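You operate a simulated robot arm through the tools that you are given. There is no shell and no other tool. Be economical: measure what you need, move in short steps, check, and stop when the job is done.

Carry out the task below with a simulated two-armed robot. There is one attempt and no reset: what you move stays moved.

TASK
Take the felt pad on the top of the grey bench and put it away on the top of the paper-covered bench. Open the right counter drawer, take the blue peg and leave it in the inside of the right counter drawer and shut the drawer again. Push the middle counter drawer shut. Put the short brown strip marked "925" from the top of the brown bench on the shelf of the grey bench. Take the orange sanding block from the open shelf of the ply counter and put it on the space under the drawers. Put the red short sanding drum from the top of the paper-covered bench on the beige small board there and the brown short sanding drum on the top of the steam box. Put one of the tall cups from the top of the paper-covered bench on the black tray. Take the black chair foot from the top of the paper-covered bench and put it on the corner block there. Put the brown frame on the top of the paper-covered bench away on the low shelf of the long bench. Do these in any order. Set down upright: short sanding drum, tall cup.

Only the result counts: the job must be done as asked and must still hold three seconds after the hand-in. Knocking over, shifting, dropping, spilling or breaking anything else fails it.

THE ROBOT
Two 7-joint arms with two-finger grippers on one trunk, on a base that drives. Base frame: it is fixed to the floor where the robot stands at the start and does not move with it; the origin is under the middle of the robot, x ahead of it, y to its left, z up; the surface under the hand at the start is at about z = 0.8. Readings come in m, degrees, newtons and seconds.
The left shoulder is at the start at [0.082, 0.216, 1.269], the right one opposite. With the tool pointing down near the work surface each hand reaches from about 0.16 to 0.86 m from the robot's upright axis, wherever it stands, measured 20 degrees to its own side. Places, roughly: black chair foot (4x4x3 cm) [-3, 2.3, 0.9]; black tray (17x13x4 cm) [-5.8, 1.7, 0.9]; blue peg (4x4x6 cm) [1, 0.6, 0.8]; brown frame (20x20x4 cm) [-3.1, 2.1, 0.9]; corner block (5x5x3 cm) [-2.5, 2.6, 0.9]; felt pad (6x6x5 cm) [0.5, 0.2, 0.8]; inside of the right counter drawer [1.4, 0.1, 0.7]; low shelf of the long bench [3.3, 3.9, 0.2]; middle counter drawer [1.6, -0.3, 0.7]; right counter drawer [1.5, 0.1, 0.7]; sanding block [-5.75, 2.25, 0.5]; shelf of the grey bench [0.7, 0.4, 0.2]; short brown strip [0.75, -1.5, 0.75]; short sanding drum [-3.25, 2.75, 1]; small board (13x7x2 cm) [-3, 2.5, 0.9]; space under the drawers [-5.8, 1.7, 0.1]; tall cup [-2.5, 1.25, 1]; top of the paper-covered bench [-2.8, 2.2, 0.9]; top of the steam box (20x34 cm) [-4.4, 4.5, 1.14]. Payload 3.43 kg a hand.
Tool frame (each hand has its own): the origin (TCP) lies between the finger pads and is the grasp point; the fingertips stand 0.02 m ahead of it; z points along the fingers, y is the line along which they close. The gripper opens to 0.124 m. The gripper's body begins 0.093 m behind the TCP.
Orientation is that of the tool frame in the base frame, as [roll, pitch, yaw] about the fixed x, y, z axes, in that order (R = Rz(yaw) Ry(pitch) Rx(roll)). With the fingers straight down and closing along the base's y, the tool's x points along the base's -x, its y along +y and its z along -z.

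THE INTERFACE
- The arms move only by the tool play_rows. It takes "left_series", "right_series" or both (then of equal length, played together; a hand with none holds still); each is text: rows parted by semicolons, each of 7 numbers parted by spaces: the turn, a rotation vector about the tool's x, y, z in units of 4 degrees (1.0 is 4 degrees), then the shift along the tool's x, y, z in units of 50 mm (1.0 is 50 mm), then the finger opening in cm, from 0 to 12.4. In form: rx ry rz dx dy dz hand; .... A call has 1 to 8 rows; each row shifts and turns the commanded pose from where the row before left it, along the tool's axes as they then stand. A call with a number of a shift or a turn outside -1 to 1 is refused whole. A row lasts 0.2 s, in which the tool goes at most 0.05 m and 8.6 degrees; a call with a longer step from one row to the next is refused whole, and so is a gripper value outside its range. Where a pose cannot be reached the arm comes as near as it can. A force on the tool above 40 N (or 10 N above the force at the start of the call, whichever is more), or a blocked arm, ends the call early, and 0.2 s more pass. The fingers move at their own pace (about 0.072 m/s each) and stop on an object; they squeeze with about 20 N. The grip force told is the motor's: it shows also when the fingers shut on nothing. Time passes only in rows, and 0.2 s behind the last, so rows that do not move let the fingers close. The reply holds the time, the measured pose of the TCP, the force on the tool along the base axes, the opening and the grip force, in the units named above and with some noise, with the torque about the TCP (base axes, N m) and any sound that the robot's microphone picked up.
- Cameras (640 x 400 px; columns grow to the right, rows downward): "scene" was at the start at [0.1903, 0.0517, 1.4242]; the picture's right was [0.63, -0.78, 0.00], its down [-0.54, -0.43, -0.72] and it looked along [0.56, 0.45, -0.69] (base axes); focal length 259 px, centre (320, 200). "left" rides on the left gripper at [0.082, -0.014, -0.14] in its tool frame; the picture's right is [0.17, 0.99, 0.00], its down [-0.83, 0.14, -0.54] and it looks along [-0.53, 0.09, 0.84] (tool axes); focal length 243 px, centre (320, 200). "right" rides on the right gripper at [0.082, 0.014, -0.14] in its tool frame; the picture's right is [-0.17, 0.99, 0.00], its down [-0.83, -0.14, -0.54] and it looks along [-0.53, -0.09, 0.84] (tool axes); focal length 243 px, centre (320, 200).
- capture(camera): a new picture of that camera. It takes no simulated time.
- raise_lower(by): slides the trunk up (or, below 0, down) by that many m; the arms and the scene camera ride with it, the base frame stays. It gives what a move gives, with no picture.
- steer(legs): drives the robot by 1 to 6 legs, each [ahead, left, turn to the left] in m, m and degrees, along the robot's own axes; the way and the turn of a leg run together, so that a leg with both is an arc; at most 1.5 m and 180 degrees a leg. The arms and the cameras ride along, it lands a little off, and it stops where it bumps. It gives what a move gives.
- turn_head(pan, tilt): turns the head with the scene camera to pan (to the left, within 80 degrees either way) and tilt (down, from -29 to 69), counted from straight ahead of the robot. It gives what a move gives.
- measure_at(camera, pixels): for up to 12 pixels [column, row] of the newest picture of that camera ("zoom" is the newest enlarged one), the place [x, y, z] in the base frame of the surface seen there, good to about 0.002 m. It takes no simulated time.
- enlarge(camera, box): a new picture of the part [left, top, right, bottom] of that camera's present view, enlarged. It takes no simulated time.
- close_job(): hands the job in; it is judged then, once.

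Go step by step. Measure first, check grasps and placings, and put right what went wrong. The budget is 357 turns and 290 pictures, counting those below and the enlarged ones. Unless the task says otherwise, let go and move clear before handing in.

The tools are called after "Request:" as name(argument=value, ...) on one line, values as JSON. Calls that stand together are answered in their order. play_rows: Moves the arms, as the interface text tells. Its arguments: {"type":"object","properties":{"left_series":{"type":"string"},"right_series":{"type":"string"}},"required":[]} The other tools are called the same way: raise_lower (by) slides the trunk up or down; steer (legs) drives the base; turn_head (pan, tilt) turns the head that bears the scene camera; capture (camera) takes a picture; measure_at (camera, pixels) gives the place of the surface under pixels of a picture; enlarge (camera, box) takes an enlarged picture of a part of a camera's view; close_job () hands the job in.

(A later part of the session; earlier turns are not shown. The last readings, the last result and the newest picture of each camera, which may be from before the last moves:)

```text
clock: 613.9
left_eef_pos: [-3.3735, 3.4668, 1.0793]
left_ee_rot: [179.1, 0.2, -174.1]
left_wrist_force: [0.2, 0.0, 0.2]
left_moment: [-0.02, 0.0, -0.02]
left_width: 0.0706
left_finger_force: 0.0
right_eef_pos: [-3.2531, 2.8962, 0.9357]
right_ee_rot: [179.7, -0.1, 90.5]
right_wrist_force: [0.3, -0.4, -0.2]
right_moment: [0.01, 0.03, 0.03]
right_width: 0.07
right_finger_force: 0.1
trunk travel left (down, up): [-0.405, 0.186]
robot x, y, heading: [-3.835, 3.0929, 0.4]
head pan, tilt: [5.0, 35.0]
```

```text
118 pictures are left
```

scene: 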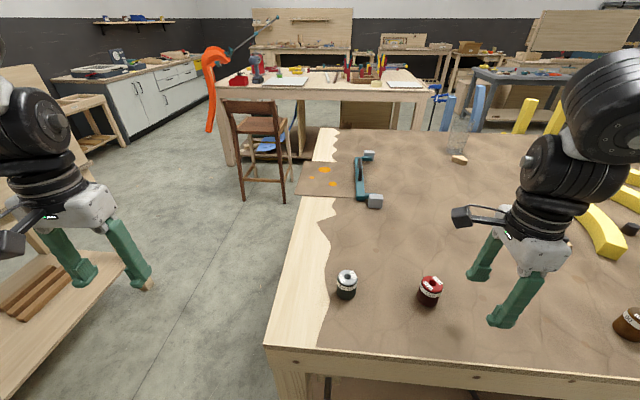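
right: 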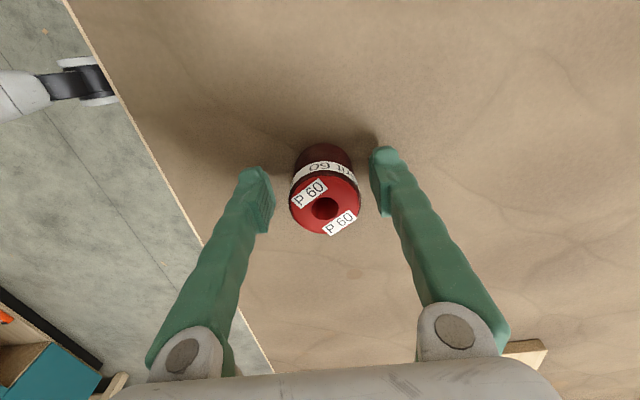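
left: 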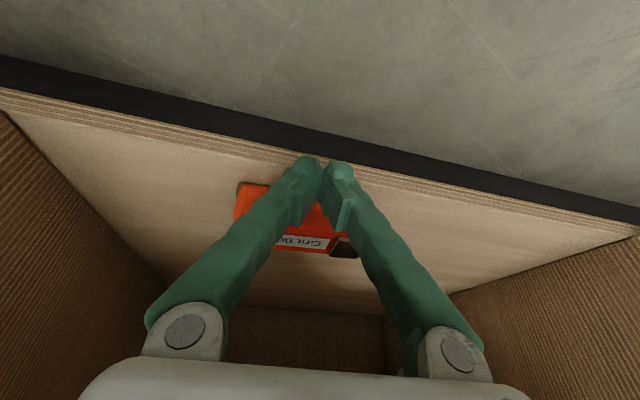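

Request:
play_rows(right_series="0 0 0 0 0 0 2; 0 0 0 0 0 0 2; 0 0 0 0 0 0 2; 0 0 0 0 0 0 2; 0 0 0 0 0 -0.6 2; 0 0 0 0 0 -0.6 2; 0 0 0 0 0 -0.4 2")

Request:
steer(legs=[[0, -0.34, -0.3], [0.16, 0, 0]])

Request:
capture(camera="right")

Request:
capture(camera="scene")

```text
clock: 615.5
left_eef_pos: [-3.3747, 3.4679, 1.0777]
left_ee_rot: [179.0, -0.1, -174.2]
left_wrist_force: [-0.4, -0.7, 0.0]
left_moment: [0.01, 0.04, -0.03]
left_width: 0.0701
left_finger_force: 0.2
right_eef_pos: [-3.2534, 2.8947, 1.0157]
right_ee_rot: [179.7, -0.2, 90.4]
right_wrist_force: [0.5, -0.1, 0.1]
right_moment: [0.0, 0.03, -0.01]
right_width: 0.0423
right_finger_force: 20.0
trunk travel left (down, up): [-0.405, 0.186]
robot x, y, heading: [-3.8385, 3.0927, 0.2]
head pan, tilt: [5.0, 35.0]
```

```text
clock: 621.8
left_eef_pos: [-3.2136, 3.1279, 1.0798]
left_ee_rot: [179.0, 0.2, -174.4]
left_wrist_force: [-0.2, -0.6, 0.5]
left_moment: [0.02, -0.01, -0.03]
left_width: 0.0701
left_finger_force: 0.1
right_eef_pos: [-3.0949, 2.5558, 1.0161]
right_ee_rot: [179.7, -0.2, 90.3]
right_wrist_force: [-0.4, -0.2, -0.6]
right_moment: [-0.01, -0.01, 0.05]
right_width: 0.042
right_finger_force: 20.4
trunk travel left (down, up): [-0.405, 0.186]
robot x, y, heading: [-3.6762, 2.7577, -0.1]
head pan, tilt: [5.0, 35.0]
```

```text
117 pictures are left
```

right: 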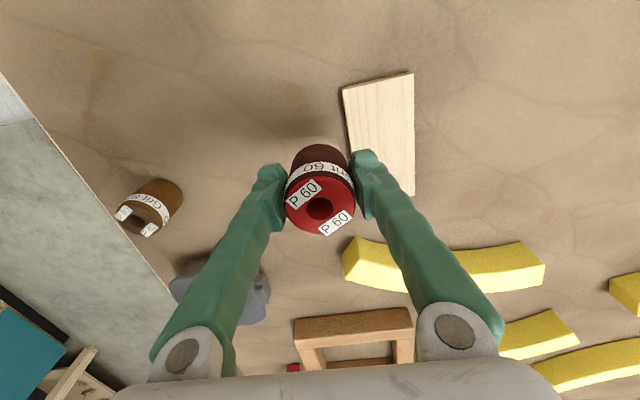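

```text
116 pictures are left
```

scene: 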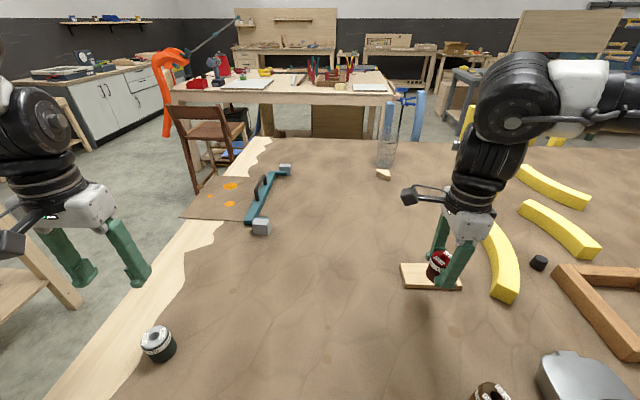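

Drum held. Measure the board's corners from the right camera.

Request:
measure_at(camera="right", pixels=[[346, 90], [410, 76], [411, 192], [380, 130], [356, 148]])

Request:
measure_at(camera="scene", pixels=[[404, 285], [459, 288], [402, 265], [420, 270], [540, 262], [537, 268], [533, 260]])

```text
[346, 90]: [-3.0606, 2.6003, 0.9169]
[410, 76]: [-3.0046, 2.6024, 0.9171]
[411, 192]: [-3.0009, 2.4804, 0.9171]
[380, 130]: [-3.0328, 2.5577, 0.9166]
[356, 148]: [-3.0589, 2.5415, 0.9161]
```

```text
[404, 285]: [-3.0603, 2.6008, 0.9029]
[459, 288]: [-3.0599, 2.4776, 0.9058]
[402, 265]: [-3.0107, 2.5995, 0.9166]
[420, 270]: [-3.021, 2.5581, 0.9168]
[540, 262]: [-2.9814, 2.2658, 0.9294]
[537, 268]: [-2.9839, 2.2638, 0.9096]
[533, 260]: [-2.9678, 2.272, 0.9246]
```

Board centre (−3.031,2.540). Move over it and lower the drum.

Request:
play_rows(right_series="0 0 0 -0.16 0.64 0 2; 0 0 0 -0.16 0.64 0 2; 0 0 0 0 0 0.6 2; 0 0 0 0 0 0.5 2")

Request:
capture(camera="right")

```text
clock: 622.8
left_eef_pos: [-3.2123, 3.1278, 1.0776]
left_ee_rot: [179.0, 0.1, -174.4]
left_wrist_force: [0.3, -0.4, -0.2]
left_moment: [0.03, -0.03, 0.01]
left_width: 0.0704
left_finger_force: 0.0
right_eef_pos: [-3.0291, 2.5407, 0.9602]
right_ee_rot: [179.8, -0.3, 90.3]
right_wrist_force: [-0.8, -0.4, -1.3]
right_moment: [0.0, 0.03, 0.02]
right_width: 0.0421
right_finger_force: 19.6
trunk travel left (down, up): [-0.405, 0.186]
robot x, y, heading: [-3.6776, 2.7557, 0.2]
head pan, tilt: [5.0, 35.0]
```

```text
115 pictures are left
```

right: 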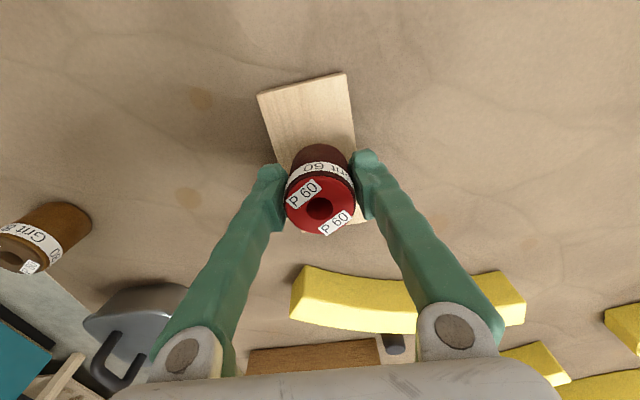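

Centred over the board. Lower ~9 mm, release, rise.

Request:
play_rows(right_series="0 0 0 0 0 0.1 2; 0 0 0 0 0 0.06 2; 0 0 0 0 0 0 2")

Request:
play_rows(right_series="0 0 0 0 0 0.03 2; 0 0 0 0 0 0 5; 0 0 0 0 0 0 6; 0 0 0 0 0 0 6; 0 0 0 0 0 -0.5 6; 0 0 0 0 0 -0.8 6; 0 0 0 0 0 -0.8 6")

Request:
capture(camera="right")

```text
clock: 623.6
left_eef_pos: [-3.2132, 3.1265, 1.0787]
left_ee_rot: [179.0, 0.1, -174.3]
left_wrist_force: [-0.4, 0.1, 0.3]
left_moment: [0.0, -0.02, 0.0]
left_width: 0.07
left_finger_force: 0.0
right_eef_pos: [-3.0289, 2.5405, 0.9523]
right_ee_rot: [179.6, -0.2, 90.2]
right_wrist_force: [0.2, 0.0, -0.5]
right_moment: [0.03, -0.04, 0.01]
right_width: 0.0422
right_finger_force: 20.4
trunk travel left (down, up): [-0.405, 0.186]
robot x, y, heading: [-3.6751, 2.7558, 0.2]
head pan, tilt: [5.0, 35.0]
```

```text
clock: 625.2
left_eef_pos: [-3.2135, 3.1288, 1.0776]
left_ee_rot: [179.0, 0.2, -174.4]
left_wrist_force: [-0.2, -0.4, -0.9]
left_moment: [-0.03, -0.02, -0.01]
left_width: 0.0701
left_finger_force: 0.1
right_eef_pos: [-3.0295, 2.5423, 1.0575]
right_ee_rot: [179.7, -0.2, 90.3]
right_wrist_force: [1.2, 0.1, -0.4]
right_moment: [0.02, -0.04, 0.02]
right_width: 0.0601
right_finger_force: 0.1
trunk travel left (down, up): [-0.405, 0.186]
robot x, y, heading: [-3.6794, 2.7561, 0.1]
head pan, tilt: [5.0, 35.0]
```

```text
114 pictures are left
```

right: 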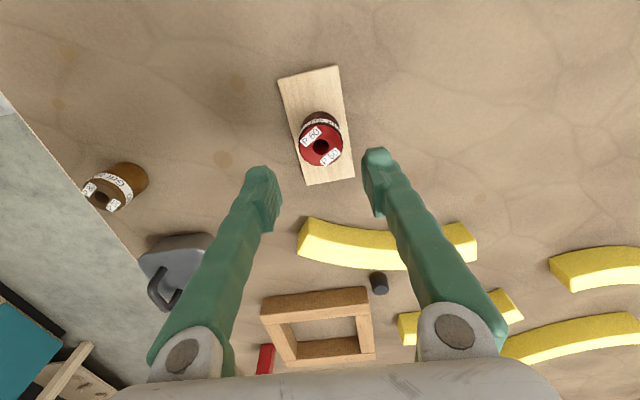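

Red drum stands on the beige board. Next the brown drum at (−3.295,2.515): back up 0.15 m and align.

Request:
steer(legs=[[-0.15, 0, 0]])

Request:
play_rows(right_series="0 0 0 -0.17 -0.75 0 7; 0 0 0 -0.17 -0.75 0 7; 0 0 0 -0.16 -0.75 0 7")

Request:
capture(camera="right")

```text
clock: 626.8
left_eef_pos: [-3.3592, 3.1267, 1.0772]
left_ee_rot: [178.9, 0.1, -174.5]
left_wrist_force: [0.4, 0.5, -0.7]
left_moment: [-0.02, 0.02, 0.0]
left_width: 0.0702
left_finger_force: 0.0
right_eef_pos: [-3.1776, 2.5392, 1.0559]
right_ee_rot: [179.9, -0.2, 90.1]
right_wrist_force: [0.3, 0.3, 0.0]
right_moment: [-0.02, 0.01, 0.03]
right_width: 0.0602
right_finger_force: 0.0
trunk travel left (down, up): [-0.405, 0.186]
robot x, y, heading: [-3.8295, 2.7523, 0.1]
head pan, tilt: [5.0, 35.0]
```

```text
clock: 627.6
left_eef_pos: [-3.3621, 3.1278, 1.0793]
left_ee_rot: [179.0, 0.3, -174.3]
left_wrist_force: [-0.5, 0.2, 0.1]
left_moment: [0.01, 0.01, 0.04]
left_width: 0.0703
left_finger_force: 0.0
right_eef_pos: [-3.2911, 2.5134, 1.0559]
right_ee_rot: [179.7, -0.4, 90.2]
right_wrist_force: [-0.1, -0.4, 0.2]
right_moment: [0.03, -0.02, -0.02]
right_width: 0.0697
right_finger_force: 0.0
trunk travel left (down, up): [-0.405, 0.186]
robot x, y, heading: [-3.8281, 2.7542, -0.0]
head pan, tilt: [5.0, 35.0]
```

```text
113 pictures are left
```

right: 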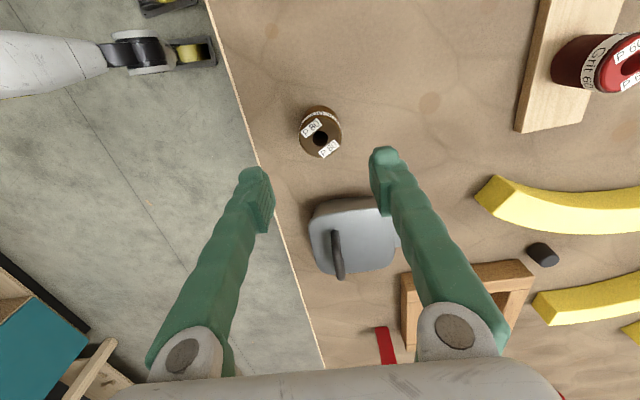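

Request:
measure_at(camera="right", pixels=[[301, 135], [339, 138], [320, 156], [321, 120], [312, 215], [370, 200], [542, 252], [535, 255], [548, 246]])

```text
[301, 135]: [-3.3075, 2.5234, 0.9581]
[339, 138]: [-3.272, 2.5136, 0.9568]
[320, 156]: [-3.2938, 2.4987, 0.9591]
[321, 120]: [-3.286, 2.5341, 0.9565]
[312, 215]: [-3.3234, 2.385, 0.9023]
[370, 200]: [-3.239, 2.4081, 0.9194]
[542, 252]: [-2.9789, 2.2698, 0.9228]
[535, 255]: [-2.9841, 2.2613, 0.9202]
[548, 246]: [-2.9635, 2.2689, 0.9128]
```

Drum centre (−3.290,2.516), right under the hand. Descend and grip.

Request:
play_rows(right_series="0 0 0 0.05 0 0.8 7; 0 0 0 0 0 0.8 7; 0 0 0 0 0 0.8 7; 0 0 0 0 0 0 2; 0 0 0 0 0 0 2; 0 0 0 0 0 0 2; 0 0 0 0 0 0 2")

Request:
capture(camera="right")

```text
clock: 629.2
left_eef_pos: [-3.3602, 3.1269, 1.0778]
left_ee_rot: [179.0, 0.1, -174.4]
left_wrist_force: [-0.1, 0.1, 0.1]
left_moment: [0.02, -0.03, 0.0]
left_width: 0.0703
left_finger_force: 0.0
right_eef_pos: [-3.2884, 2.5178, 0.9369]
right_ee_rot: [179.8, -0.3, 90.2]
right_wrist_force: [-0.5, 0.1, 0.5]
right_moment: [0.0, -0.01, -0.02]
right_width: 0.042
right_finger_force: 19.8
trunk travel left (down, up): [-0.405, 0.186]
robot x, y, heading: [-3.8247, 2.7547, 0.1]
head pan, tilt: [5.0, 35.0]
```

```text
112 pictures are left
```

right: 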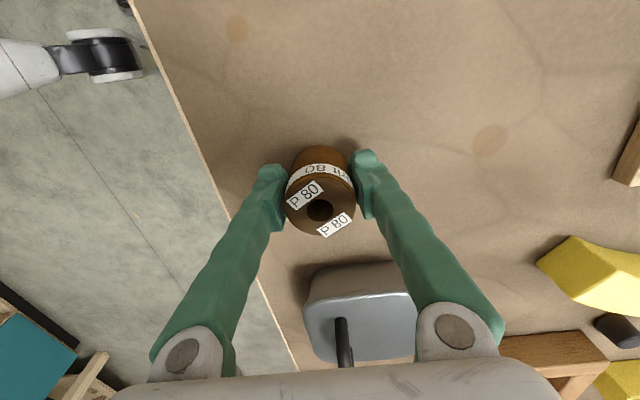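

Gripped. Lift, raise the trunk, and go toward the steam box.

Request:
play_rows(right_series="0 0 0 0 0 -0.7 2; 0 0 0 0 0 -0.8 2; 0 0 0 0 0 -0.8 2")

Request:
steer(legs=[[-0.45, 0, 0], [0, 0, 90]])

Request:
raise_lower(by=0.17)

Request:
turn_head(pan=0, tilt=25)

Request:
capture(camera="scene")

```text
clock: 630.0
left_eef_pos: [-3.3622, 3.1263, 1.0776]
left_ee_rot: [178.9, 0.1, -174.3]
left_wrist_force: [0.0, -0.6, 0.7]
left_moment: [-0.01, -0.02, 0.01]
left_width: 0.07
left_finger_force: 0.0
right_eef_pos: [-3.2916, 2.5189, 1.0507]
right_ee_rot: [179.8, -0.2, 90.3]
right_wrist_force: [-0.3, 0.9, -0.1]
right_moment: [0.01, -0.01, 0.0]
right_width: 0.0421
right_finger_force: 20.4
trunk travel left (down, up): [-0.405, 0.186]
robot x, y, heading: [-3.8261, 2.7564, 0.0]
head pan, tilt: [5.0, 35.0]
```

```text
clock: 638.5
left_eef_pos: [-4.6453, 3.2173, 1.0783]
left_ee_rot: [179.0, -0.1, -84.0]
left_wrist_force: [0.4, -0.3, 0.1]
left_moment: [0.01, 0.0, 0.01]
left_width: 0.0701
left_finger_force: 0.0
right_eef_pos: [-4.0359, 3.2925, 1.05]
right_ee_rot: [179.8, -0.2, -179.6]
right_wrist_force: [-0.6, -0.2, -0.5]
right_moment: [-0.02, 0.02, 0.01]
right_width: 0.0422
right_finger_force: 19.7
trunk travel left (down, up): [-0.405, 0.186]
robot x, y, heading: [-4.27, 2.7549, 90.1]
head pan, tilt: [5.0, 35.0]
```

```text
clock: 640.4
left_eef_pos: [-4.6447, 3.2193, 1.2466]
left_ee_rot: [179.1, 0.0, -84.1]
left_wrist_force: [-1.1, -0.6, 0.6]
left_moment: [0.01, 0.03, -0.01]
left_width: 0.0701
left_finger_force: 0.0
right_eef_pos: [-4.0366, 3.2934, 1.2181]
right_ee_rot: [179.9, -0.2, -179.5]
right_wrist_force: [0.3, -0.9, -1.1]
right_moment: [-0.02, 0.03, 0.0]
right_width: 0.042
right_finger_force: 19.9
trunk travel left (down, up): [-0.575, 0.016]
robot x, y, heading: [-4.2725, 2.7539, 90.4]
head pan, tilt: [5.0, 35.0]
```

```text
clock: 641.1
left_eef_pos: [-4.645, 3.22, 1.2475]
left_ee_rot: [179.0, 0.2, -84.1]
left_wrist_force: [0.0, 0.3, -0.6]
left_moment: [0.02, -0.01, 0.01]
left_width: 0.0701
left_finger_force: 0.0
right_eef_pos: [-4.036, 3.2935, 1.2194]
right_ee_rot: [179.8, -0.2, -179.6]
right_wrist_force: [0.3, 0.2, -1.4]
right_moment: [-0.01, 0.0, 0.02]
right_width: 0.0425
right_finger_force: 19.5
trunk travel left (down, up): [-0.575, 0.016]
robot x, y, heading: [-4.2717, 2.7562, 90.6]
head pan, tilt: [0.0, 25.0]
```

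```text
111 pictures are left
```

scene: 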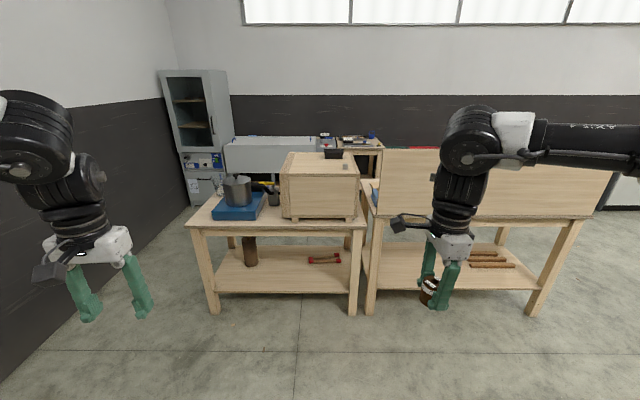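

The steam box is at (320,180), with small fittings on top. Measure and zoom.

Request:
enlarge(camera="scene", box=[260, 130, 400, 230])

Request:
measure_at(camera="scene", pixels=[[282, 176], [357, 177], [292, 155], [350, 157], [315, 165], [333, 154], [346, 167], [190, 225], [365, 228], [378, 200]])

```text
4.00 times, centred on (330, 180) of scene
```

zoom: 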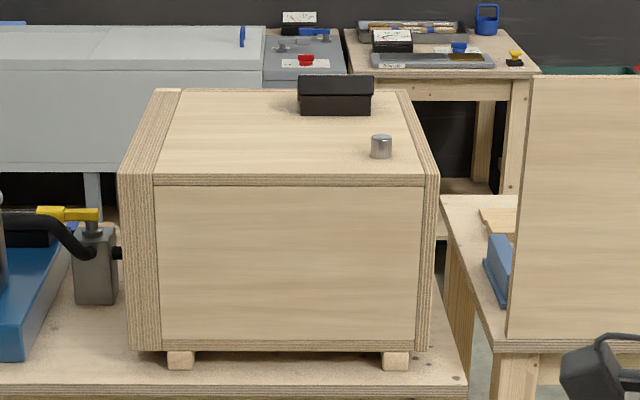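

```text
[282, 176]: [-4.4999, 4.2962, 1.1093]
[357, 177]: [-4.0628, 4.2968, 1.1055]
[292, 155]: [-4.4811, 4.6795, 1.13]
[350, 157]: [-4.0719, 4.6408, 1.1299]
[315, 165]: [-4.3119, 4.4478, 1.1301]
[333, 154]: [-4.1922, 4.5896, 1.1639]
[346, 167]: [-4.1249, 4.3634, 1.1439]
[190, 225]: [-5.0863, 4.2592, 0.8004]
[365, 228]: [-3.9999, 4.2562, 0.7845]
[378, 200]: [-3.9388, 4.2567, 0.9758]
```

Box top z 1.13; I'll place the drum at about (−4.38,4.45). Drive in.

Request:
steer(legs=[[0, 0.33, -0.4], [1.15, 0, 0]])

Request:
capture(camera="right")

Request:
capture(camera="scene")

```text
clock: 652.9
left_eef_pos: [-4.9824, 4.3605, 1.2478]
left_ee_rot: [179.0, 0.1, -83.8]
left_wrist_force: [-0.7, 0.4, 0.2]
left_moment: [0.0, -0.02, -0.03]
left_width: 0.0701
left_finger_force: 0.1
right_eef_pos: [-4.375, 4.4363, 1.2206]
right_ee_rot: [179.7, -0.2, -179.3]
right_wrist_force: [0.3, 0.7, -0.9]
right_moment: [0.03, 0.02, -0.01]
right_width: 0.042
right_finger_force: 19.8
trunk travel left (down, up): [-0.575, 0.016]
robot x, y, heading: [-4.6085, 3.8994, 90.6]
head pan, tilt: [0.0, 25.0]
```

```text
109 pictures are left
```

right: 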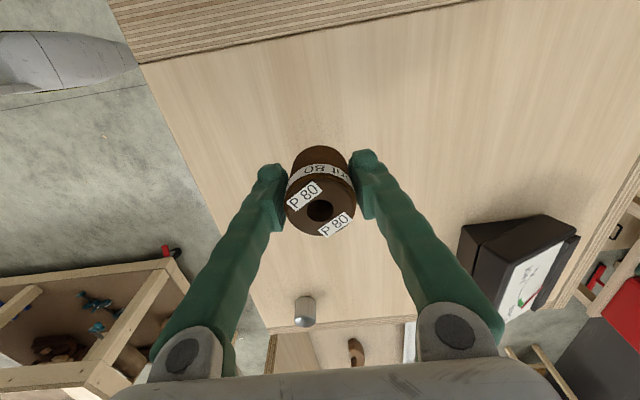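

```text
108 pictures are left
```

scene: 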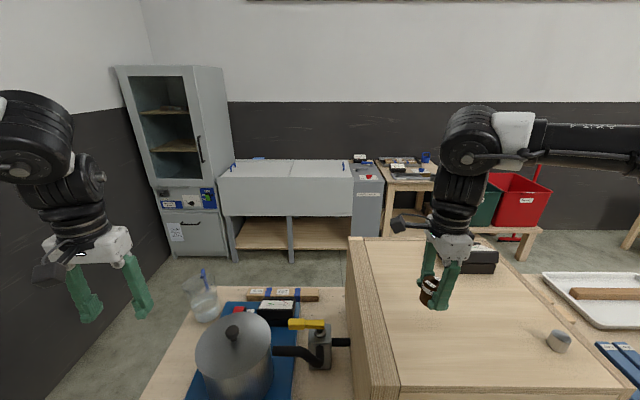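

Right over the spot. Lower to contact and release.

Request:
play_rows(right_series="0 0 0 0 0 0.5 2; 0 0 0 0 0 0.4 2; 0 0 0 0 0 0.12 2; 0 0 0 0 0 0.04 2")

Request:
enlarge(camera="scene", box=[370, 200, 510, 340])

```text
clock: 653.9
left_eef_pos: [-4.9839, 4.3605, 1.2473]
left_ee_rot: [179.0, 0.1, -83.9]
left_wrist_force: [0.0, -0.1, 0.6]
left_moment: [0.01, -0.02, -0.02]
left_width: 0.0702
left_finger_force: 0.0
right_eef_pos: [-4.3741, 4.4372, 1.1674]
right_ee_rot: [179.6, -0.2, -179.3]
right_wrist_force: [0.3, -0.2, -0.9]
right_moment: [-0.04, -0.02, 0.02]
right_width: 0.0421
right_finger_force: 20.4
trunk travel left (down, up): [-0.575, 0.016]
robot x, y, heading: [-4.6076, 3.9, 90.6]
head pan, tilt: [0.0, 25.0]
```

```text
2.86 times, centred on (440, 270) of scene
```

zoom: 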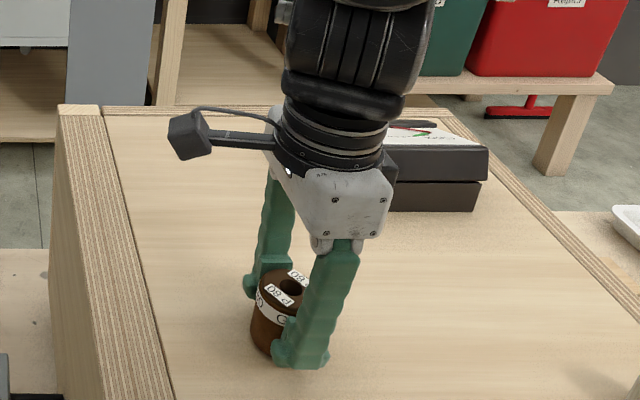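

Request:
play_rows(right_series="0 0 0 0 0 0.03 2; 0 0 0 0 0 0 5; 0 0 0 0 0 0 6; 0 0 0 0 0 0 6; 0 0 0 0 0 -0.5 6; 0 0 0 0 0 -0.7 6")

Request:
capture(camera="right")

```text
clock: 655.3
left_eef_pos: [-4.9839, 4.3587, 1.2474]
left_ee_rot: [179.0, 0.2, -83.9]
left_wrist_force: [-0.1, -0.3, -0.8]
left_moment: [0.03, 0.02, 0.01]
left_width: 0.0703
left_finger_force: 0.1
right_eef_pos: [-4.3761, 4.4373, 1.2265]
right_ee_rot: [179.7, -0.2, -179.3]
right_wrist_force: [-0.3, 0.2, -0.3]
right_moment: [-0.01, 0.0, -0.01]
right_width: 0.0599
right_finger_force: 0.1
trunk travel left (down, up): [-0.575, 0.016]
robot x, y, heading: [-4.6056, 3.8979, 90.6]
head pan, tilt: [0.0, 25.0]
```

```text
106 pictures are left
```

right: 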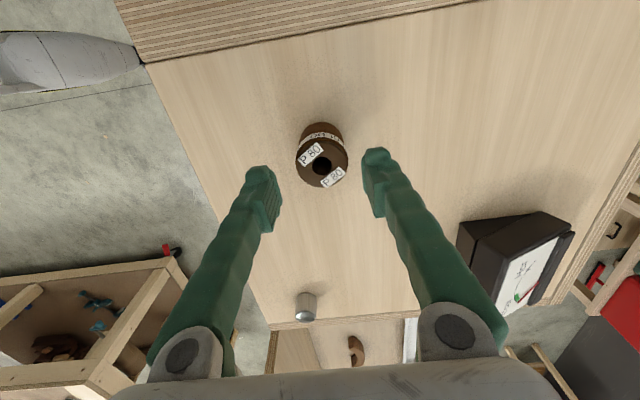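

Brown drum stands on the steam box. Back away, lower the trunk and return to the bench's west side for the chair foot.

Request:
steer(legs=[[-1.2, 0, 0], [0, 0, -90.6], [0.55, 0, 0], [0, -0.22, 0]])

Request:
raise_lower(by=-0.15)

Request:
turn_head(pan=-10, tilt=40)

Request:
capture(camera="scene")

```text
clock: 674.8
left_eef_pos: [-3.5719, 2.8311, 1.2476]
left_ee_rot: [179.1, 0.2, -175.5]
left_wrist_force: [0.1, 0.0, -0.7]
left_moment: [-0.02, 0.0, 0.0]
left_width: 0.0701
left_finger_force: 0.1
right_eef_pos: [-3.512, 2.2209, 1.2265]
right_ee_rot: [179.7, -0.2, 89.0]
right_wrist_force: [-0.3, 0.1, 0.8]
right_moment: [-0.01, 0.0, 0.02]
right_width: 0.0599
right_finger_force: 0.1
trunk travel left (down, up): [-0.575, 0.016]
robot x, y, heading: [-4.0455, 2.4689, -1.0]
head pan, tilt: [0.0, 25.0]
```

```text
clock: 676.5
left_eef_pos: [-3.5724, 2.8306, 1.0979]
left_ee_rot: [178.9, 0.1, -175.6]
left_wrist_force: [-0.5, 0.7, 0.4]
left_moment: [0.01, 0.02, -0.02]
left_width: 0.0701
left_finger_force: 0.1
right_eef_pos: [-3.5131, 2.2197, 1.0778]
right_ee_rot: [179.8, -0.3, 89.1]
right_wrist_force: [-0.4, -0.4, -0.9]
right_moment: [0.02, -0.01, 0.01]
right_width: 0.0596
right_finger_force: 0.1
trunk travel left (down, up): [-0.425, 0.166]
robot x, y, heading: [-4.0446, 2.4669, -1.0]
head pan, tilt: [0.0, 25.0]
```

```text
clock: 677.3
left_eef_pos: [-3.5725, 2.831, 1.0971]
left_ee_rot: [179.0, 0.1, -175.5]
left_wrist_force: [0.8, 0.2, 0.3]
left_moment: [0.0, 0.01, -0.01]
left_width: 0.0701
left_finger_force: 0.0
right_eef_pos: [-3.5128, 2.2194, 1.0766]
right_ee_rot: [179.7, -0.2, 89.2]
right_wrist_force: [-0.1, -1.2, 0.6]
right_moment: [0.03, 0.01, 0.01]
right_width: 0.0598
right_finger_force: 0.1
trunk travel left (down, up): [-0.425, 0.166]
robot x, y, heading: [-4.0468, 2.4652, -1.1]
head pan, tilt: [-10.0, 40.0]
```

```text
105 pictures are left
```

scene: 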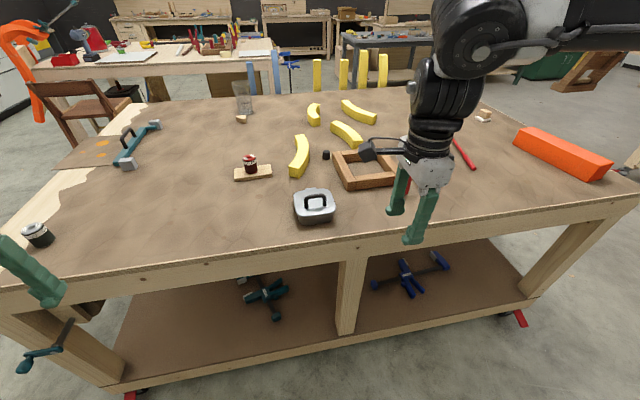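

Drive ahead 0.4 m so the hand comes over the frame near the chair foot, then look.

Request:
steer(legs=[[0.4, 0, 1]])

Request:
capture(camera="right")

```text
clock: 680.3
left_eef_pos: [-3.1794, 2.8357, 1.097]
left_ee_rot: [178.9, 0.3, -174.5]
left_wrist_force: [-1.0, -0.2, -0.1]
left_moment: [-0.02, -0.01, 0.01]
left_width: 0.0701
left_finger_force: 0.0
right_eef_pos: [-3.1076, 2.2265, 1.0768]
right_ee_rot: [179.7, -0.2, 90.1]
right_wrist_force: [-0.2, 0.5, 0.3]
right_moment: [0.02, -0.04, 0.02]
right_width: 0.0599
right_finger_force: 0.1
trunk travel left (down, up): [-0.425, 0.166]
robot x, y, heading: [-3.6443, 2.4645, 0.0]
head pan, tilt: [-10.0, 40.0]
```

```text
104 pictures are left
```

right: 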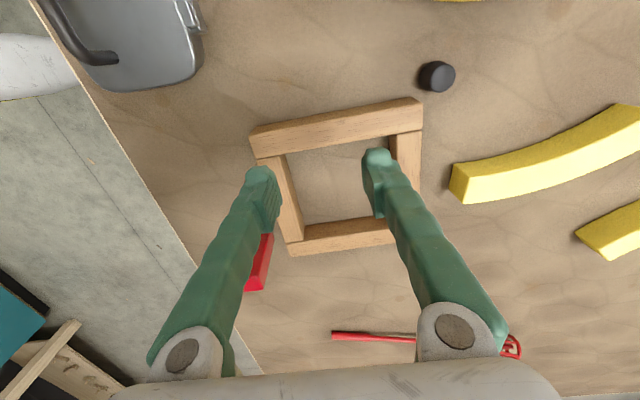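

Measure the chair foot (437,76) and the frame's bars.

Request:
measure_at(camera="right", pixels=[[424, 74], [447, 74], [436, 86], [437, 66], [450, 78], [260, 140], [420, 105], [415, 125], [290, 240], [300, 160], [340, 130], [395, 150]])

Request:
play_rows(right_series="0 0 0 0.4 0.85 0 6; 0 0 0 0.3 0.85 0 6; 0 0 0 0 0.85 0 6")

Request:
capture(camera="right")

```text
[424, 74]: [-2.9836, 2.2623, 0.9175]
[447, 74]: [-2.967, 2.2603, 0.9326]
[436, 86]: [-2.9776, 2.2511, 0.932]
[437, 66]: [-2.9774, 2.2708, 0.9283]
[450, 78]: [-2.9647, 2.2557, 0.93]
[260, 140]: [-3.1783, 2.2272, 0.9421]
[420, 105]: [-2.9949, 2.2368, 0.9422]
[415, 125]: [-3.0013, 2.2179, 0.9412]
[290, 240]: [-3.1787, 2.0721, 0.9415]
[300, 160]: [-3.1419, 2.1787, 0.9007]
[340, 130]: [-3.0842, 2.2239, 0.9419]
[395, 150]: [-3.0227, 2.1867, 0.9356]
```

```text
clock: 681.1
left_eef_pos: [-3.1769, 2.8357, 1.0968]
left_ee_rot: [179.0, 0.0, -174.5]
left_wrist_force: [0.5, 0.0, 0.3]
left_moment: [-0.01, 0.05, 0.0]
left_width: 0.0702
left_finger_force: 0.0
right_eef_pos: [-2.9805, 2.262, 1.0763]
right_ee_rot: [179.7, -0.2, 90.2]
right_wrist_force: [1.0, 0.4, 0.3]
right_moment: [0.01, 0.03, 0.01]
right_width: 0.06
right_finger_force: 0.1
trunk travel left (down, up): [-0.425, 0.166]
robot x, y, heading: [-3.6414, 2.4623, 0.2]
head pan, tilt: [-10.0, 40.0]
```

```text
103 pictures are left
```

right: 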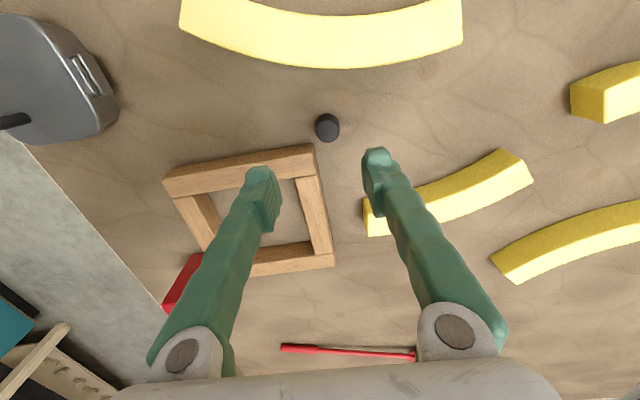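

Foot centre (−2.976,2.262), top 0.932. Descend with a 5 cm opening and check before gripping.

Request:
play_rows(right_series="0 0 0 0.08 0.08 0.8 5; 0 0 0 0 0 0.8 5; 0 0 0 0 0 0.8 5")

Request:
capture(camera="right")

```text
clock: 681.9
left_eef_pos: [-3.1781, 2.8346, 1.0969]
left_ee_rot: [179.0, 0.1, -174.6]
left_wrist_force: [0.1, -0.1, 0.6]
left_moment: [0.02, 0.01, 0.02]
left_width: 0.0704
left_finger_force: 0.0
right_eef_pos: [-2.9735, 2.267, 0.9561]
right_ee_rot: [179.7, -0.4, 90.1]
right_wrist_force: [-0.3, 0.0, 0.0]
right_moment: [-0.03, 0.01, -0.02]
right_width: 0.0499
right_finger_force: 0.1
trunk travel left (down, up): [-0.425, 0.166]
robot x, y, heading: [-3.6417, 2.4636, -0.1]
head pan, tilt: [-10.0, 40.0]
```

```text
102 pictures are left
```

right: 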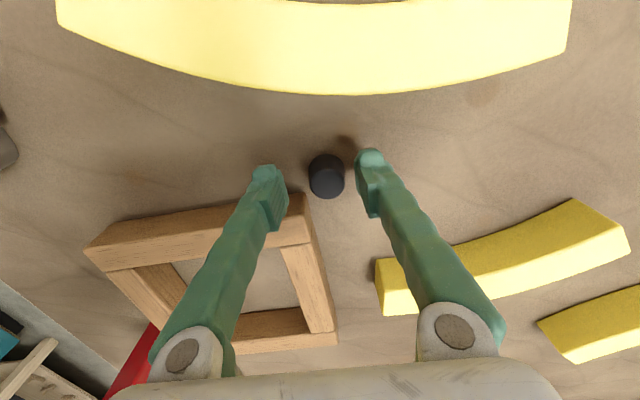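

Clearance to the frame is thin; shift 4 mm away from it, lower and grip.

Request:
play_rows(right_series="0 0 0 0.08 0.02 0 5; 0 0 0 0 0 0.3 5; 0 0 0 0 0 0.3 5; 0 0 0 0 0 0 1; 0 0 0 0 0 0 1; 0 0 0 0 0 0 1; 0 0 0 0 0 0 1")

Request:
capture(camera="right")

```text
clock: 683.5
left_eef_pos: [-3.1794, 2.8361, 1.0982]
left_ee_rot: [179.0, 0.1, -174.5]
left_wrist_force: [0.4, 0.7, 0.6]
left_moment: [0.02, 0.02, 0.0]
left_width: 0.0701
left_finger_force: 0.1
right_eef_pos: [-2.974, 2.2709, 0.9266]
right_ee_rot: [179.8, -0.2, 90.1]
right_wrist_force: [-0.6, 0.2, -0.9]
right_moment: [0.02, 0.02, -0.02]
right_width: 0.0265
right_finger_force: 20.0
trunk travel left (down, up): [-0.425, 0.166]
robot x, y, heading: [-3.6443, 2.4631, -0.0]
head pan, tilt: [-10.0, 40.0]
```

```text
101 pictures are left
```

right: 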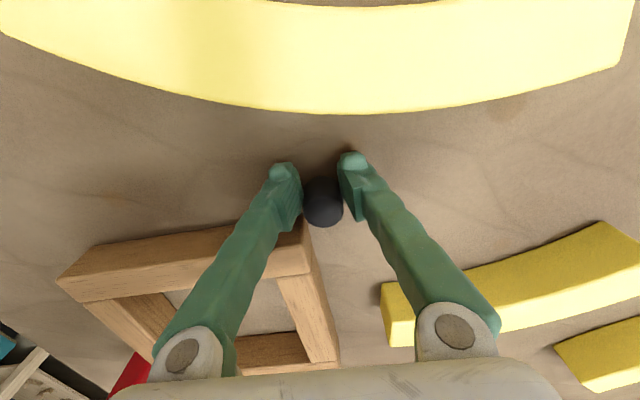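

Chair foot gripped (2.65 cm). Lift and drive around the south end toward the east side, stopping to look.

Request:
play_rows(right_series="0 0 0 0 0 -0.6 1; 0 0 0 0 0 -0.8 1; 0 0 0 0 0 -0.8 1; 0 0 0 0 0 -0.8 1")

Request:
steer(legs=[[-0.45, 0, 0], [0, -1.0, 0], [0, -1.0, 0], [1.4, 0, 0], [0.9, 0, 0]])

Request:
turn_head(pan=45, tilt=25)

Request:
capture(camera="scene")

```text
clock: 684.5
left_eef_pos: [-3.1788, 2.8356, 1.0983]
left_ee_rot: [179.1, 0.2, -174.5]
left_wrist_force: [0.2, -0.3, -0.1]
left_moment: [-0.02, 0.01, -0.03]
left_width: 0.0697
left_finger_force: 0.0
right_eef_pos: [-2.9753, 2.2709, 1.0786]
right_ee_rot: [179.7, -0.2, 90.0]
right_wrist_force: [0.1, 0.9, -0.5]
right_moment: [-0.05, -0.02, 0.03]
right_width: 0.0262
right_finger_force: 20.2
trunk travel left (down, up): [-0.425, 0.166]
robot x, y, heading: [-3.6439, 2.4642, 0.3]
head pan, tilt: [-10.0, 40.0]
```

```text
clock: 728.1
left_eef_pos: [-1.3036, 0.8477, 1.0968]
left_ee_rot: [179.0, 0.2, -174.6]
left_wrist_force: [0.0, -0.4, -0.2]
left_moment: [0.0, 0.02, 0.03]
left_width: 0.0703
left_finger_force: 0.1
right_eef_pos: [-1.1022, 0.2826, 1.0773]
right_ee_rot: [179.7, -0.3, 90.0]
right_wrist_force: [-0.9, -0.7, 0.2]
right_moment: [0.0, -0.01, 0.0]
right_width: 0.0102
right_finger_force: 0.1
trunk travel left (down, up): [-0.425, 0.166]
robot x, y, heading: [-1.773, 0.4771, -0.2]
head pan, tilt: [-10.0, 40.0]
```

```text
clock: 729.3
left_eef_pos: [-1.3038, 0.8483, 1.0979]
left_ee_rot: [179.1, 0.1, -174.6]
left_wrist_force: [0.4, -0.1, 0.4]
left_moment: [0.0, 0.02, -0.03]
left_width: 0.07
left_finger_force: 0.0
right_eef_pos: [-1.1014, 0.2816, 1.0778]
right_ee_rot: [179.7, -0.4, 90.0]
right_wrist_force: [-0.6, -0.4, 0.0]
right_moment: [0.04, -0.01, 0.02]
right_width: 0.01
right_finger_force: 0.0
trunk travel left (down, up): [-0.425, 0.166]
robot x, y, heading: [-1.7718, 0.4759, -0.0]
head pan, tilt: [45.0, 25.0]
```

```text
100 pictures are left
```

scene: 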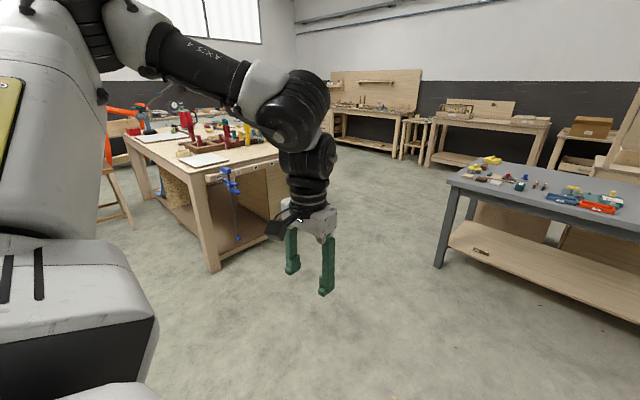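

The right gripper reads 1.0 cm with no force: the chair foot slipped out on the way. I must find it; turn around and look back along the route.

Request:
steer(legs=[[0, 0, -178]])

Request:
turn_head(pan=0, tilt=25)

Request:
capture(camera="scene")

Request:
enlarge(camera="scene", box=[150, 150, 450, 330])

```text
clock: 739.8
left_eef_pos: [-2.2191, 0.085, 1.0971]
left_ee_rot: [178.9, 0.1, 8.0]
left_wrist_force: [-0.5, -0.6, 0.0]
left_moment: [0.01, 0.03, 0.03]
left_width: 0.0699
left_finger_force: 0.1
right_eef_pos: [-2.4454, 0.6398, 1.0774]
right_ee_rot: [179.7, -0.4, -87.5]
right_wrist_force: [-0.3, -0.4, 0.8]
right_moment: [0.01, -0.02, -0.01]
right_width: 0.0101
right_finger_force: 0.0
trunk travel left (down, up): [-0.425, 0.166]
robot x, y, heading: [-1.7674, 0.4738, -177.6]
head pan, tilt: [45.0, 25.0]
```

```text
clock: 740.9
left_eef_pos: [-2.2196, 0.0855, 1.0972]
left_ee_rot: [179.0, 0.1, 8.0]
left_wrist_force: [0.5, 1.2, -0.1]
left_moment: [0.0, -0.01, 0.02]
left_width: 0.07
left_finger_force: 0.1
right_eef_pos: [-2.446, 0.6409, 1.0786]
right_ee_rot: [179.7, -0.4, -87.5]
right_wrist_force: [-0.1, -0.7, -0.6]
right_moment: [-0.02, -0.02, -0.01]
right_width: 0.0099
right_finger_force: 0.2
trunk travel left (down, up): [-0.425, 0.166]
robot x, y, heading: [-1.7719, 0.4784, -177.4]
head pan, tilt: [0.0, 25.0]
```

```text
99 pictures are left
```

scene: 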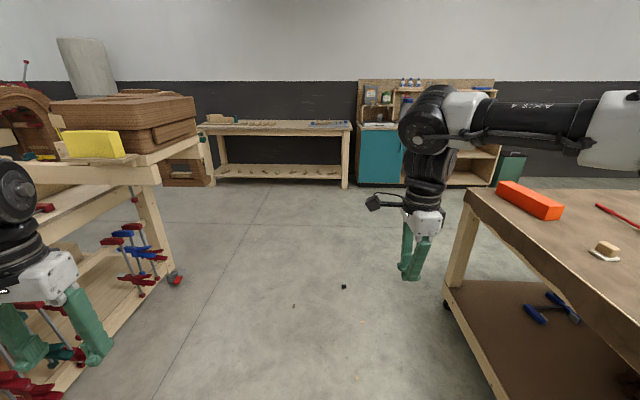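

```text
2.13 times, centred on (300, 240) of scene
```

zoom: 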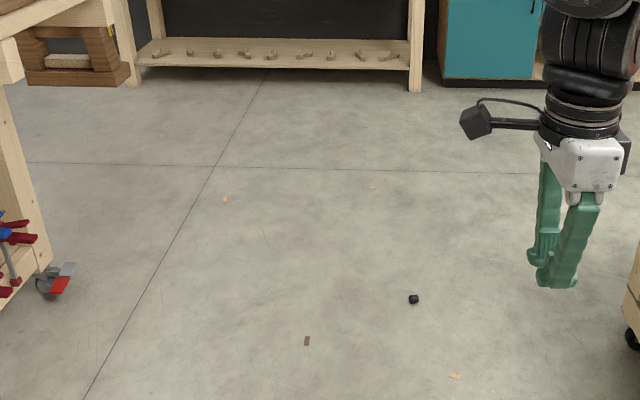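

Found: the foot lies on the floor at (344,287). Measure it.

Request:
measure_at(camera="scene", pixels=[[344, 286], [343, 288], [346, 288], [344, 290], [341, 286]])

Request:
enlarge(camera="scene", box=[330, 277, 358, 297])

```text
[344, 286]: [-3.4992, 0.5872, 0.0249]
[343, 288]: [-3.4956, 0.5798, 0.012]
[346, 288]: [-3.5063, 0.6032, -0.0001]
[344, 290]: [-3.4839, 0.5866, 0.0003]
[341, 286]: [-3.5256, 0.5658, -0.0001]
```

```text
16.00 times, centred on (344, 287) of scene
```

zoom: 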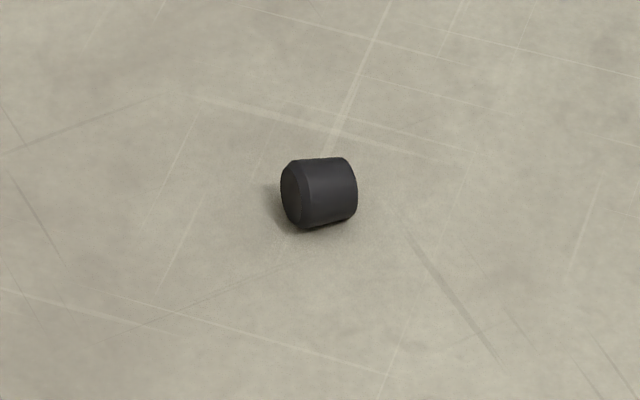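

The foot lies on its side at about (−3.503,0.587), its axis along y. I'll pick it with the left hand while facing +y (axis forward), so that tilting the hand forward can stand it upright on the bench. Drive there and lower.

Request:
steer(legs=[[0, 0, -92.6], [-0.28, 0, 0], [0, 1.42, 0]])

Request:
raise_lower(by=-0.4)

Request:
turn_head(pan=25, tilt=60)

Request:
capture(camera="scene")

Request:
capture(camera="left")

```text
clock: 767.2
left_eef_pos: [-3.5536, 0.6579, 1.098]
left_ee_rot: [178.9, 0.0, -84.3]
left_wrist_force: [-0.4, 0.0, -0.2]
left_moment: [0.04, -0.04, -0.04]
left_width: 0.0702
left_finger_force: 0.0
right_eef_pos: [-2.9896, 0.8611, 1.0779]
right_ee_rot: [179.6, -0.3, -179.7]
right_wrist_force: [-0.1, 0.7, 0.0]
right_moment: [0.02, -0.03, 0.03]
right_width: 0.0099
right_finger_force: 0.0
trunk travel left (down, up): [-0.425, 0.166]
robot x, y, heading: [-3.1819, 0.1948, 90.1]
head pan, tilt: [0.0, 25.0]
```

```text
clock: 771.0
left_eef_pos: [-3.5531, 0.6573, 0.6971]
left_ee_rot: [178.9, 0.1, -84.4]
left_wrist_force: [-1.3, -0.4, -0.3]
left_moment: [-0.01, -0.02, 0.02]
left_width: 0.0702
left_finger_force: 0.1
right_eef_pos: [-2.9894, 0.8616, 0.6774]
right_ee_rot: [179.8, -0.3, -179.7]
right_wrist_force: [0.4, 0.3, 0.0]
right_moment: [-0.03, 0.0, -0.02]
right_width: 0.0097
right_finger_force: 0.0
trunk travel left (down, up): [-0.025, 0.566]
robot x, y, heading: [-3.1799, 0.1913, 90.2]
head pan, tilt: [0.0, 25.0]
```

```text
clock: 772.0
left_eef_pos: [-3.5542, 0.6573, 0.6981]
left_ee_rot: [179.0, 0.1, -84.4]
left_wrist_force: [-1.0, -0.6, -0.4]
left_moment: [-0.03, -0.01, 0.01]
left_width: 0.0702
left_finger_force: 0.3
right_eef_pos: [-2.9893, 0.8612, 0.6777]
right_ee_rot: [179.6, -0.3, -179.8]
right_wrist_force: [0.0, 0.9, 0.2]
right_moment: [0.03, 0.02, 0.02]
right_width: 0.0099
right_finger_force: 0.0
trunk travel left (down, up): [-0.025, 0.566]
robot x, y, heading: [-3.1827, 0.196, 90.3]
head pan, tilt: [25.0, 60.0]
```

```text
96 pictures are left
```

scene: 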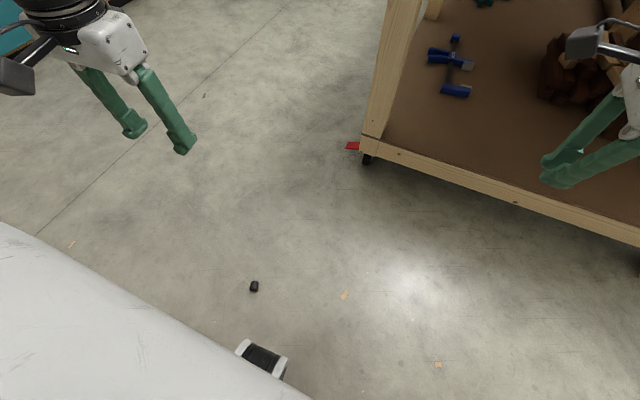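

```text
95 pictures are left
```

left: 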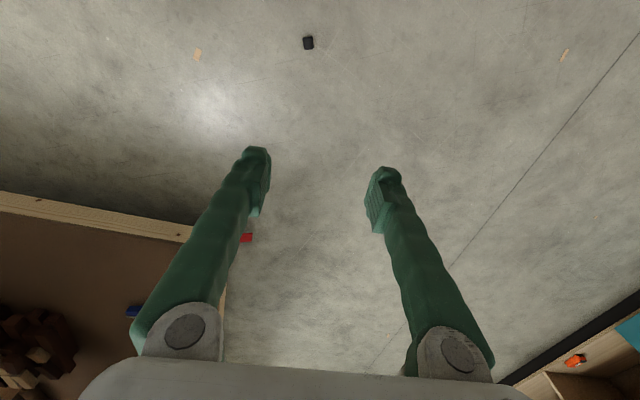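

Foot at left picture (308,42). Measure and move down toward it.

Request:
measure_at(camera="left", pixels=[[308, 42], [308, 38], [308, 47], [304, 43], [312, 42]])

Request:
measure_at(camera="scene", pixels=[[254, 286], [254, 282], [254, 291]])

Request:
play_rows(left_series="0 0 0 0.1 -0.15 0.9 6; 0 0 0 0.1 -0.15 0.9 6; 0 0 0 0.1 -0.15 0.9 6; 0 0 0 0.1 -0.15 0.9 6; 0 0 0 0.1 -0.15 0.9 6; 0 0 0 0.1 -0.15 0.9 6; 0 0 0 0.1 -0.15 0.9 6; 0 0 0 0.1 -0.15 0.9 6")

Request:
capture(camera="left")

```text
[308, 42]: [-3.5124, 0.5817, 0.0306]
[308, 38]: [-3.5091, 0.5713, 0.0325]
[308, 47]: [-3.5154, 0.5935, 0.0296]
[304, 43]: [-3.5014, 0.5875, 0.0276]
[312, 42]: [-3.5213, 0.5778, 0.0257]
```

```text
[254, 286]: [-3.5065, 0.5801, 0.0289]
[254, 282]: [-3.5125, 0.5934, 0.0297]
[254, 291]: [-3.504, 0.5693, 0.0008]
```

```text
clock: 773.8
left_eef_pos: [-3.5157, 0.6291, 0.336]
left_ee_rot: [179.0, 0.1, -84.3]
left_wrist_force: [-0.4, 0.9, -0.6]
left_moment: [-0.01, 0.01, 0.04]
left_width: 0.0599
left_finger_force: 0.1
left hand out of reach, approached as far as the arm can: row 1, 2, 3
right_eef_pos: [-2.9901, 0.8626, 0.6785]
right_ee_rot: [179.8, -0.2, -179.7]
right_wrist_force: [-0.1, -0.6, -0.5]
right_moment: [-0.02, 0.0, 0.02]
right_width: 0.0099
right_finger_force: 0.2
trunk travel left (down, up): [-0.025, 0.566]
robot x, y, heading: [-3.1796, 0.1923, 90.0]
head pan, tilt: [25.0, 60.0]
```

```text
94 pictures are left
```

left: 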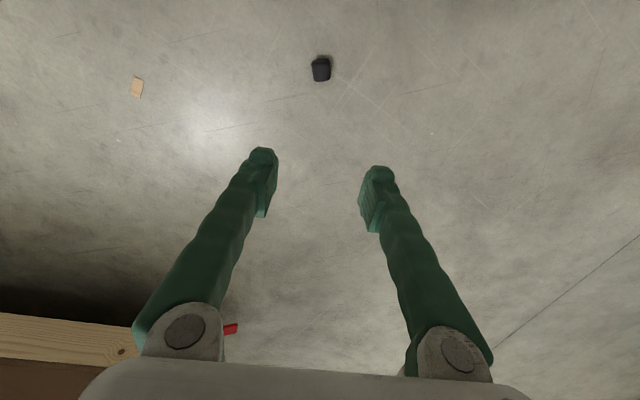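

Foot centre ≈ (−3.511,0.582). Continue down, turning ~8° to match its axis, stopping at z≈0.06.

Request:
play_rows(left_series="0 0 -0.5 0.19 0 0.85 6; 0 0 -0.5 0.19 0 0.85 6; 0 0 -0.5 0.19 0 0.85 6; 0 0 -0.5 0.19 0 0.85 6; 0 0 0 0.19 0 0.85 6; 0 0 0 0 0 0.85 6; 0 0 0 0 0 0.4 6")

Request:
capture(camera="left")

```text
clock: 775.4
left_eef_pos: [-3.5492, 0.5935, 0.1369]
left_ee_rot: [179.1, 0.2, -76.3]
left_wrist_force: [-0.6, -0.3, -0.2]
left_moment: [-0.01, 0.03, 0.0]
left_width: 0.0601
left_finger_force: 0.1
left hand out of reach, approached as far as the arm can: row 5, 6, 7
right_eef_pos: [-2.9893, 0.8615, 0.6777]
right_ee_rot: [179.6, -0.3, -179.7]
right_wrist_force: [-0.1, -0.3, -0.1]
right_moment: [0.04, 0.02, 0.06]
right_width: 0.0101
right_finger_force: 0.1
trunk travel left (down, up): [-0.025, 0.566]
robot x, y, heading: [-3.1789, 0.1936, 90.1]
head pan, tilt: [25.0, 60.0]
```

```text
93 pictures are left
```

left: 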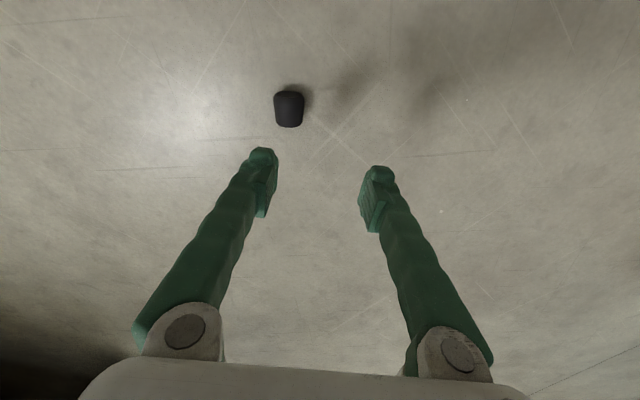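

The arm can't go lower that far out; the foot needs to be nearer the body. Check the caster's location before creeping forward.

Request:
measure_at(camera="scene", pixels=[[262, 352], [245, 345], [285, 355], [265, 372], [240, 350]])

Request:
raise_lower(by=-0.02)

Request:
play_rows(left_series="0 0 0 0.8 0 -0.3 6; 0 0 0 0.8 0 -0.3 6; 0 0 0 0.6 0 0 6")

```text
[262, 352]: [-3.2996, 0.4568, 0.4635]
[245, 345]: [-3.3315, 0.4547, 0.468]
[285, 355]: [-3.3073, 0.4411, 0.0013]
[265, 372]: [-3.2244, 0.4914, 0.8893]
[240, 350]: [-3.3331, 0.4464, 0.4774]
```

```text
clock: 776.1
left_eef_pos: [-3.548, 0.5966, 0.125]
left_ee_rot: [179.2, 0.2, -76.4]
left_wrist_force: [-0.7, 0.6, -0.5]
left_moment: [0.0, -0.02, 0.0]
left_width: 0.06
left_finger_force: 0.0
right_eef_pos: [-2.9908, 0.8616, 0.6575]
right_ee_rot: [179.9, -0.3, -179.7]
right_wrist_force: [0.0, 0.0, 0.6]
right_moment: [0.03, 0.01, 0.0]
right_width: 0.0097
right_finger_force: 0.1
trunk travel left (down, up): [-0.005, 0.586]
robot x, y, heading: [-3.184, 0.1955, 90.2]
head pan, tilt: [25.0, 60.0]
```

```text
clock: 776.9
left_eef_pos: [-3.5301, 0.4975, 0.169]
left_ee_rot: [179.2, 0.2, -76.3]
left_wrist_force: [0.6, 0.0, 1.4]
left_moment: [-0.04, 0.01, 0.03]
left_width: 0.06
left_finger_force: 0.1
left hand out of reach, approached as far as the arm can: row 3
right_eef_pos: [-2.9895, 0.8616, 0.6568]
right_ee_rot: [179.7, -0.2, -179.7]
right_wrist_force: [-0.3, -0.2, 0.2]
right_moment: [0.0, -0.01, 0.01]
right_width: 0.0102
right_finger_force: 0.0
trunk travel left (down, up): [-0.005, 0.586]
robot x, y, heading: [-3.1843, 0.1917, 90.4]
head pan, tilt: [25.0, 60.0]
```

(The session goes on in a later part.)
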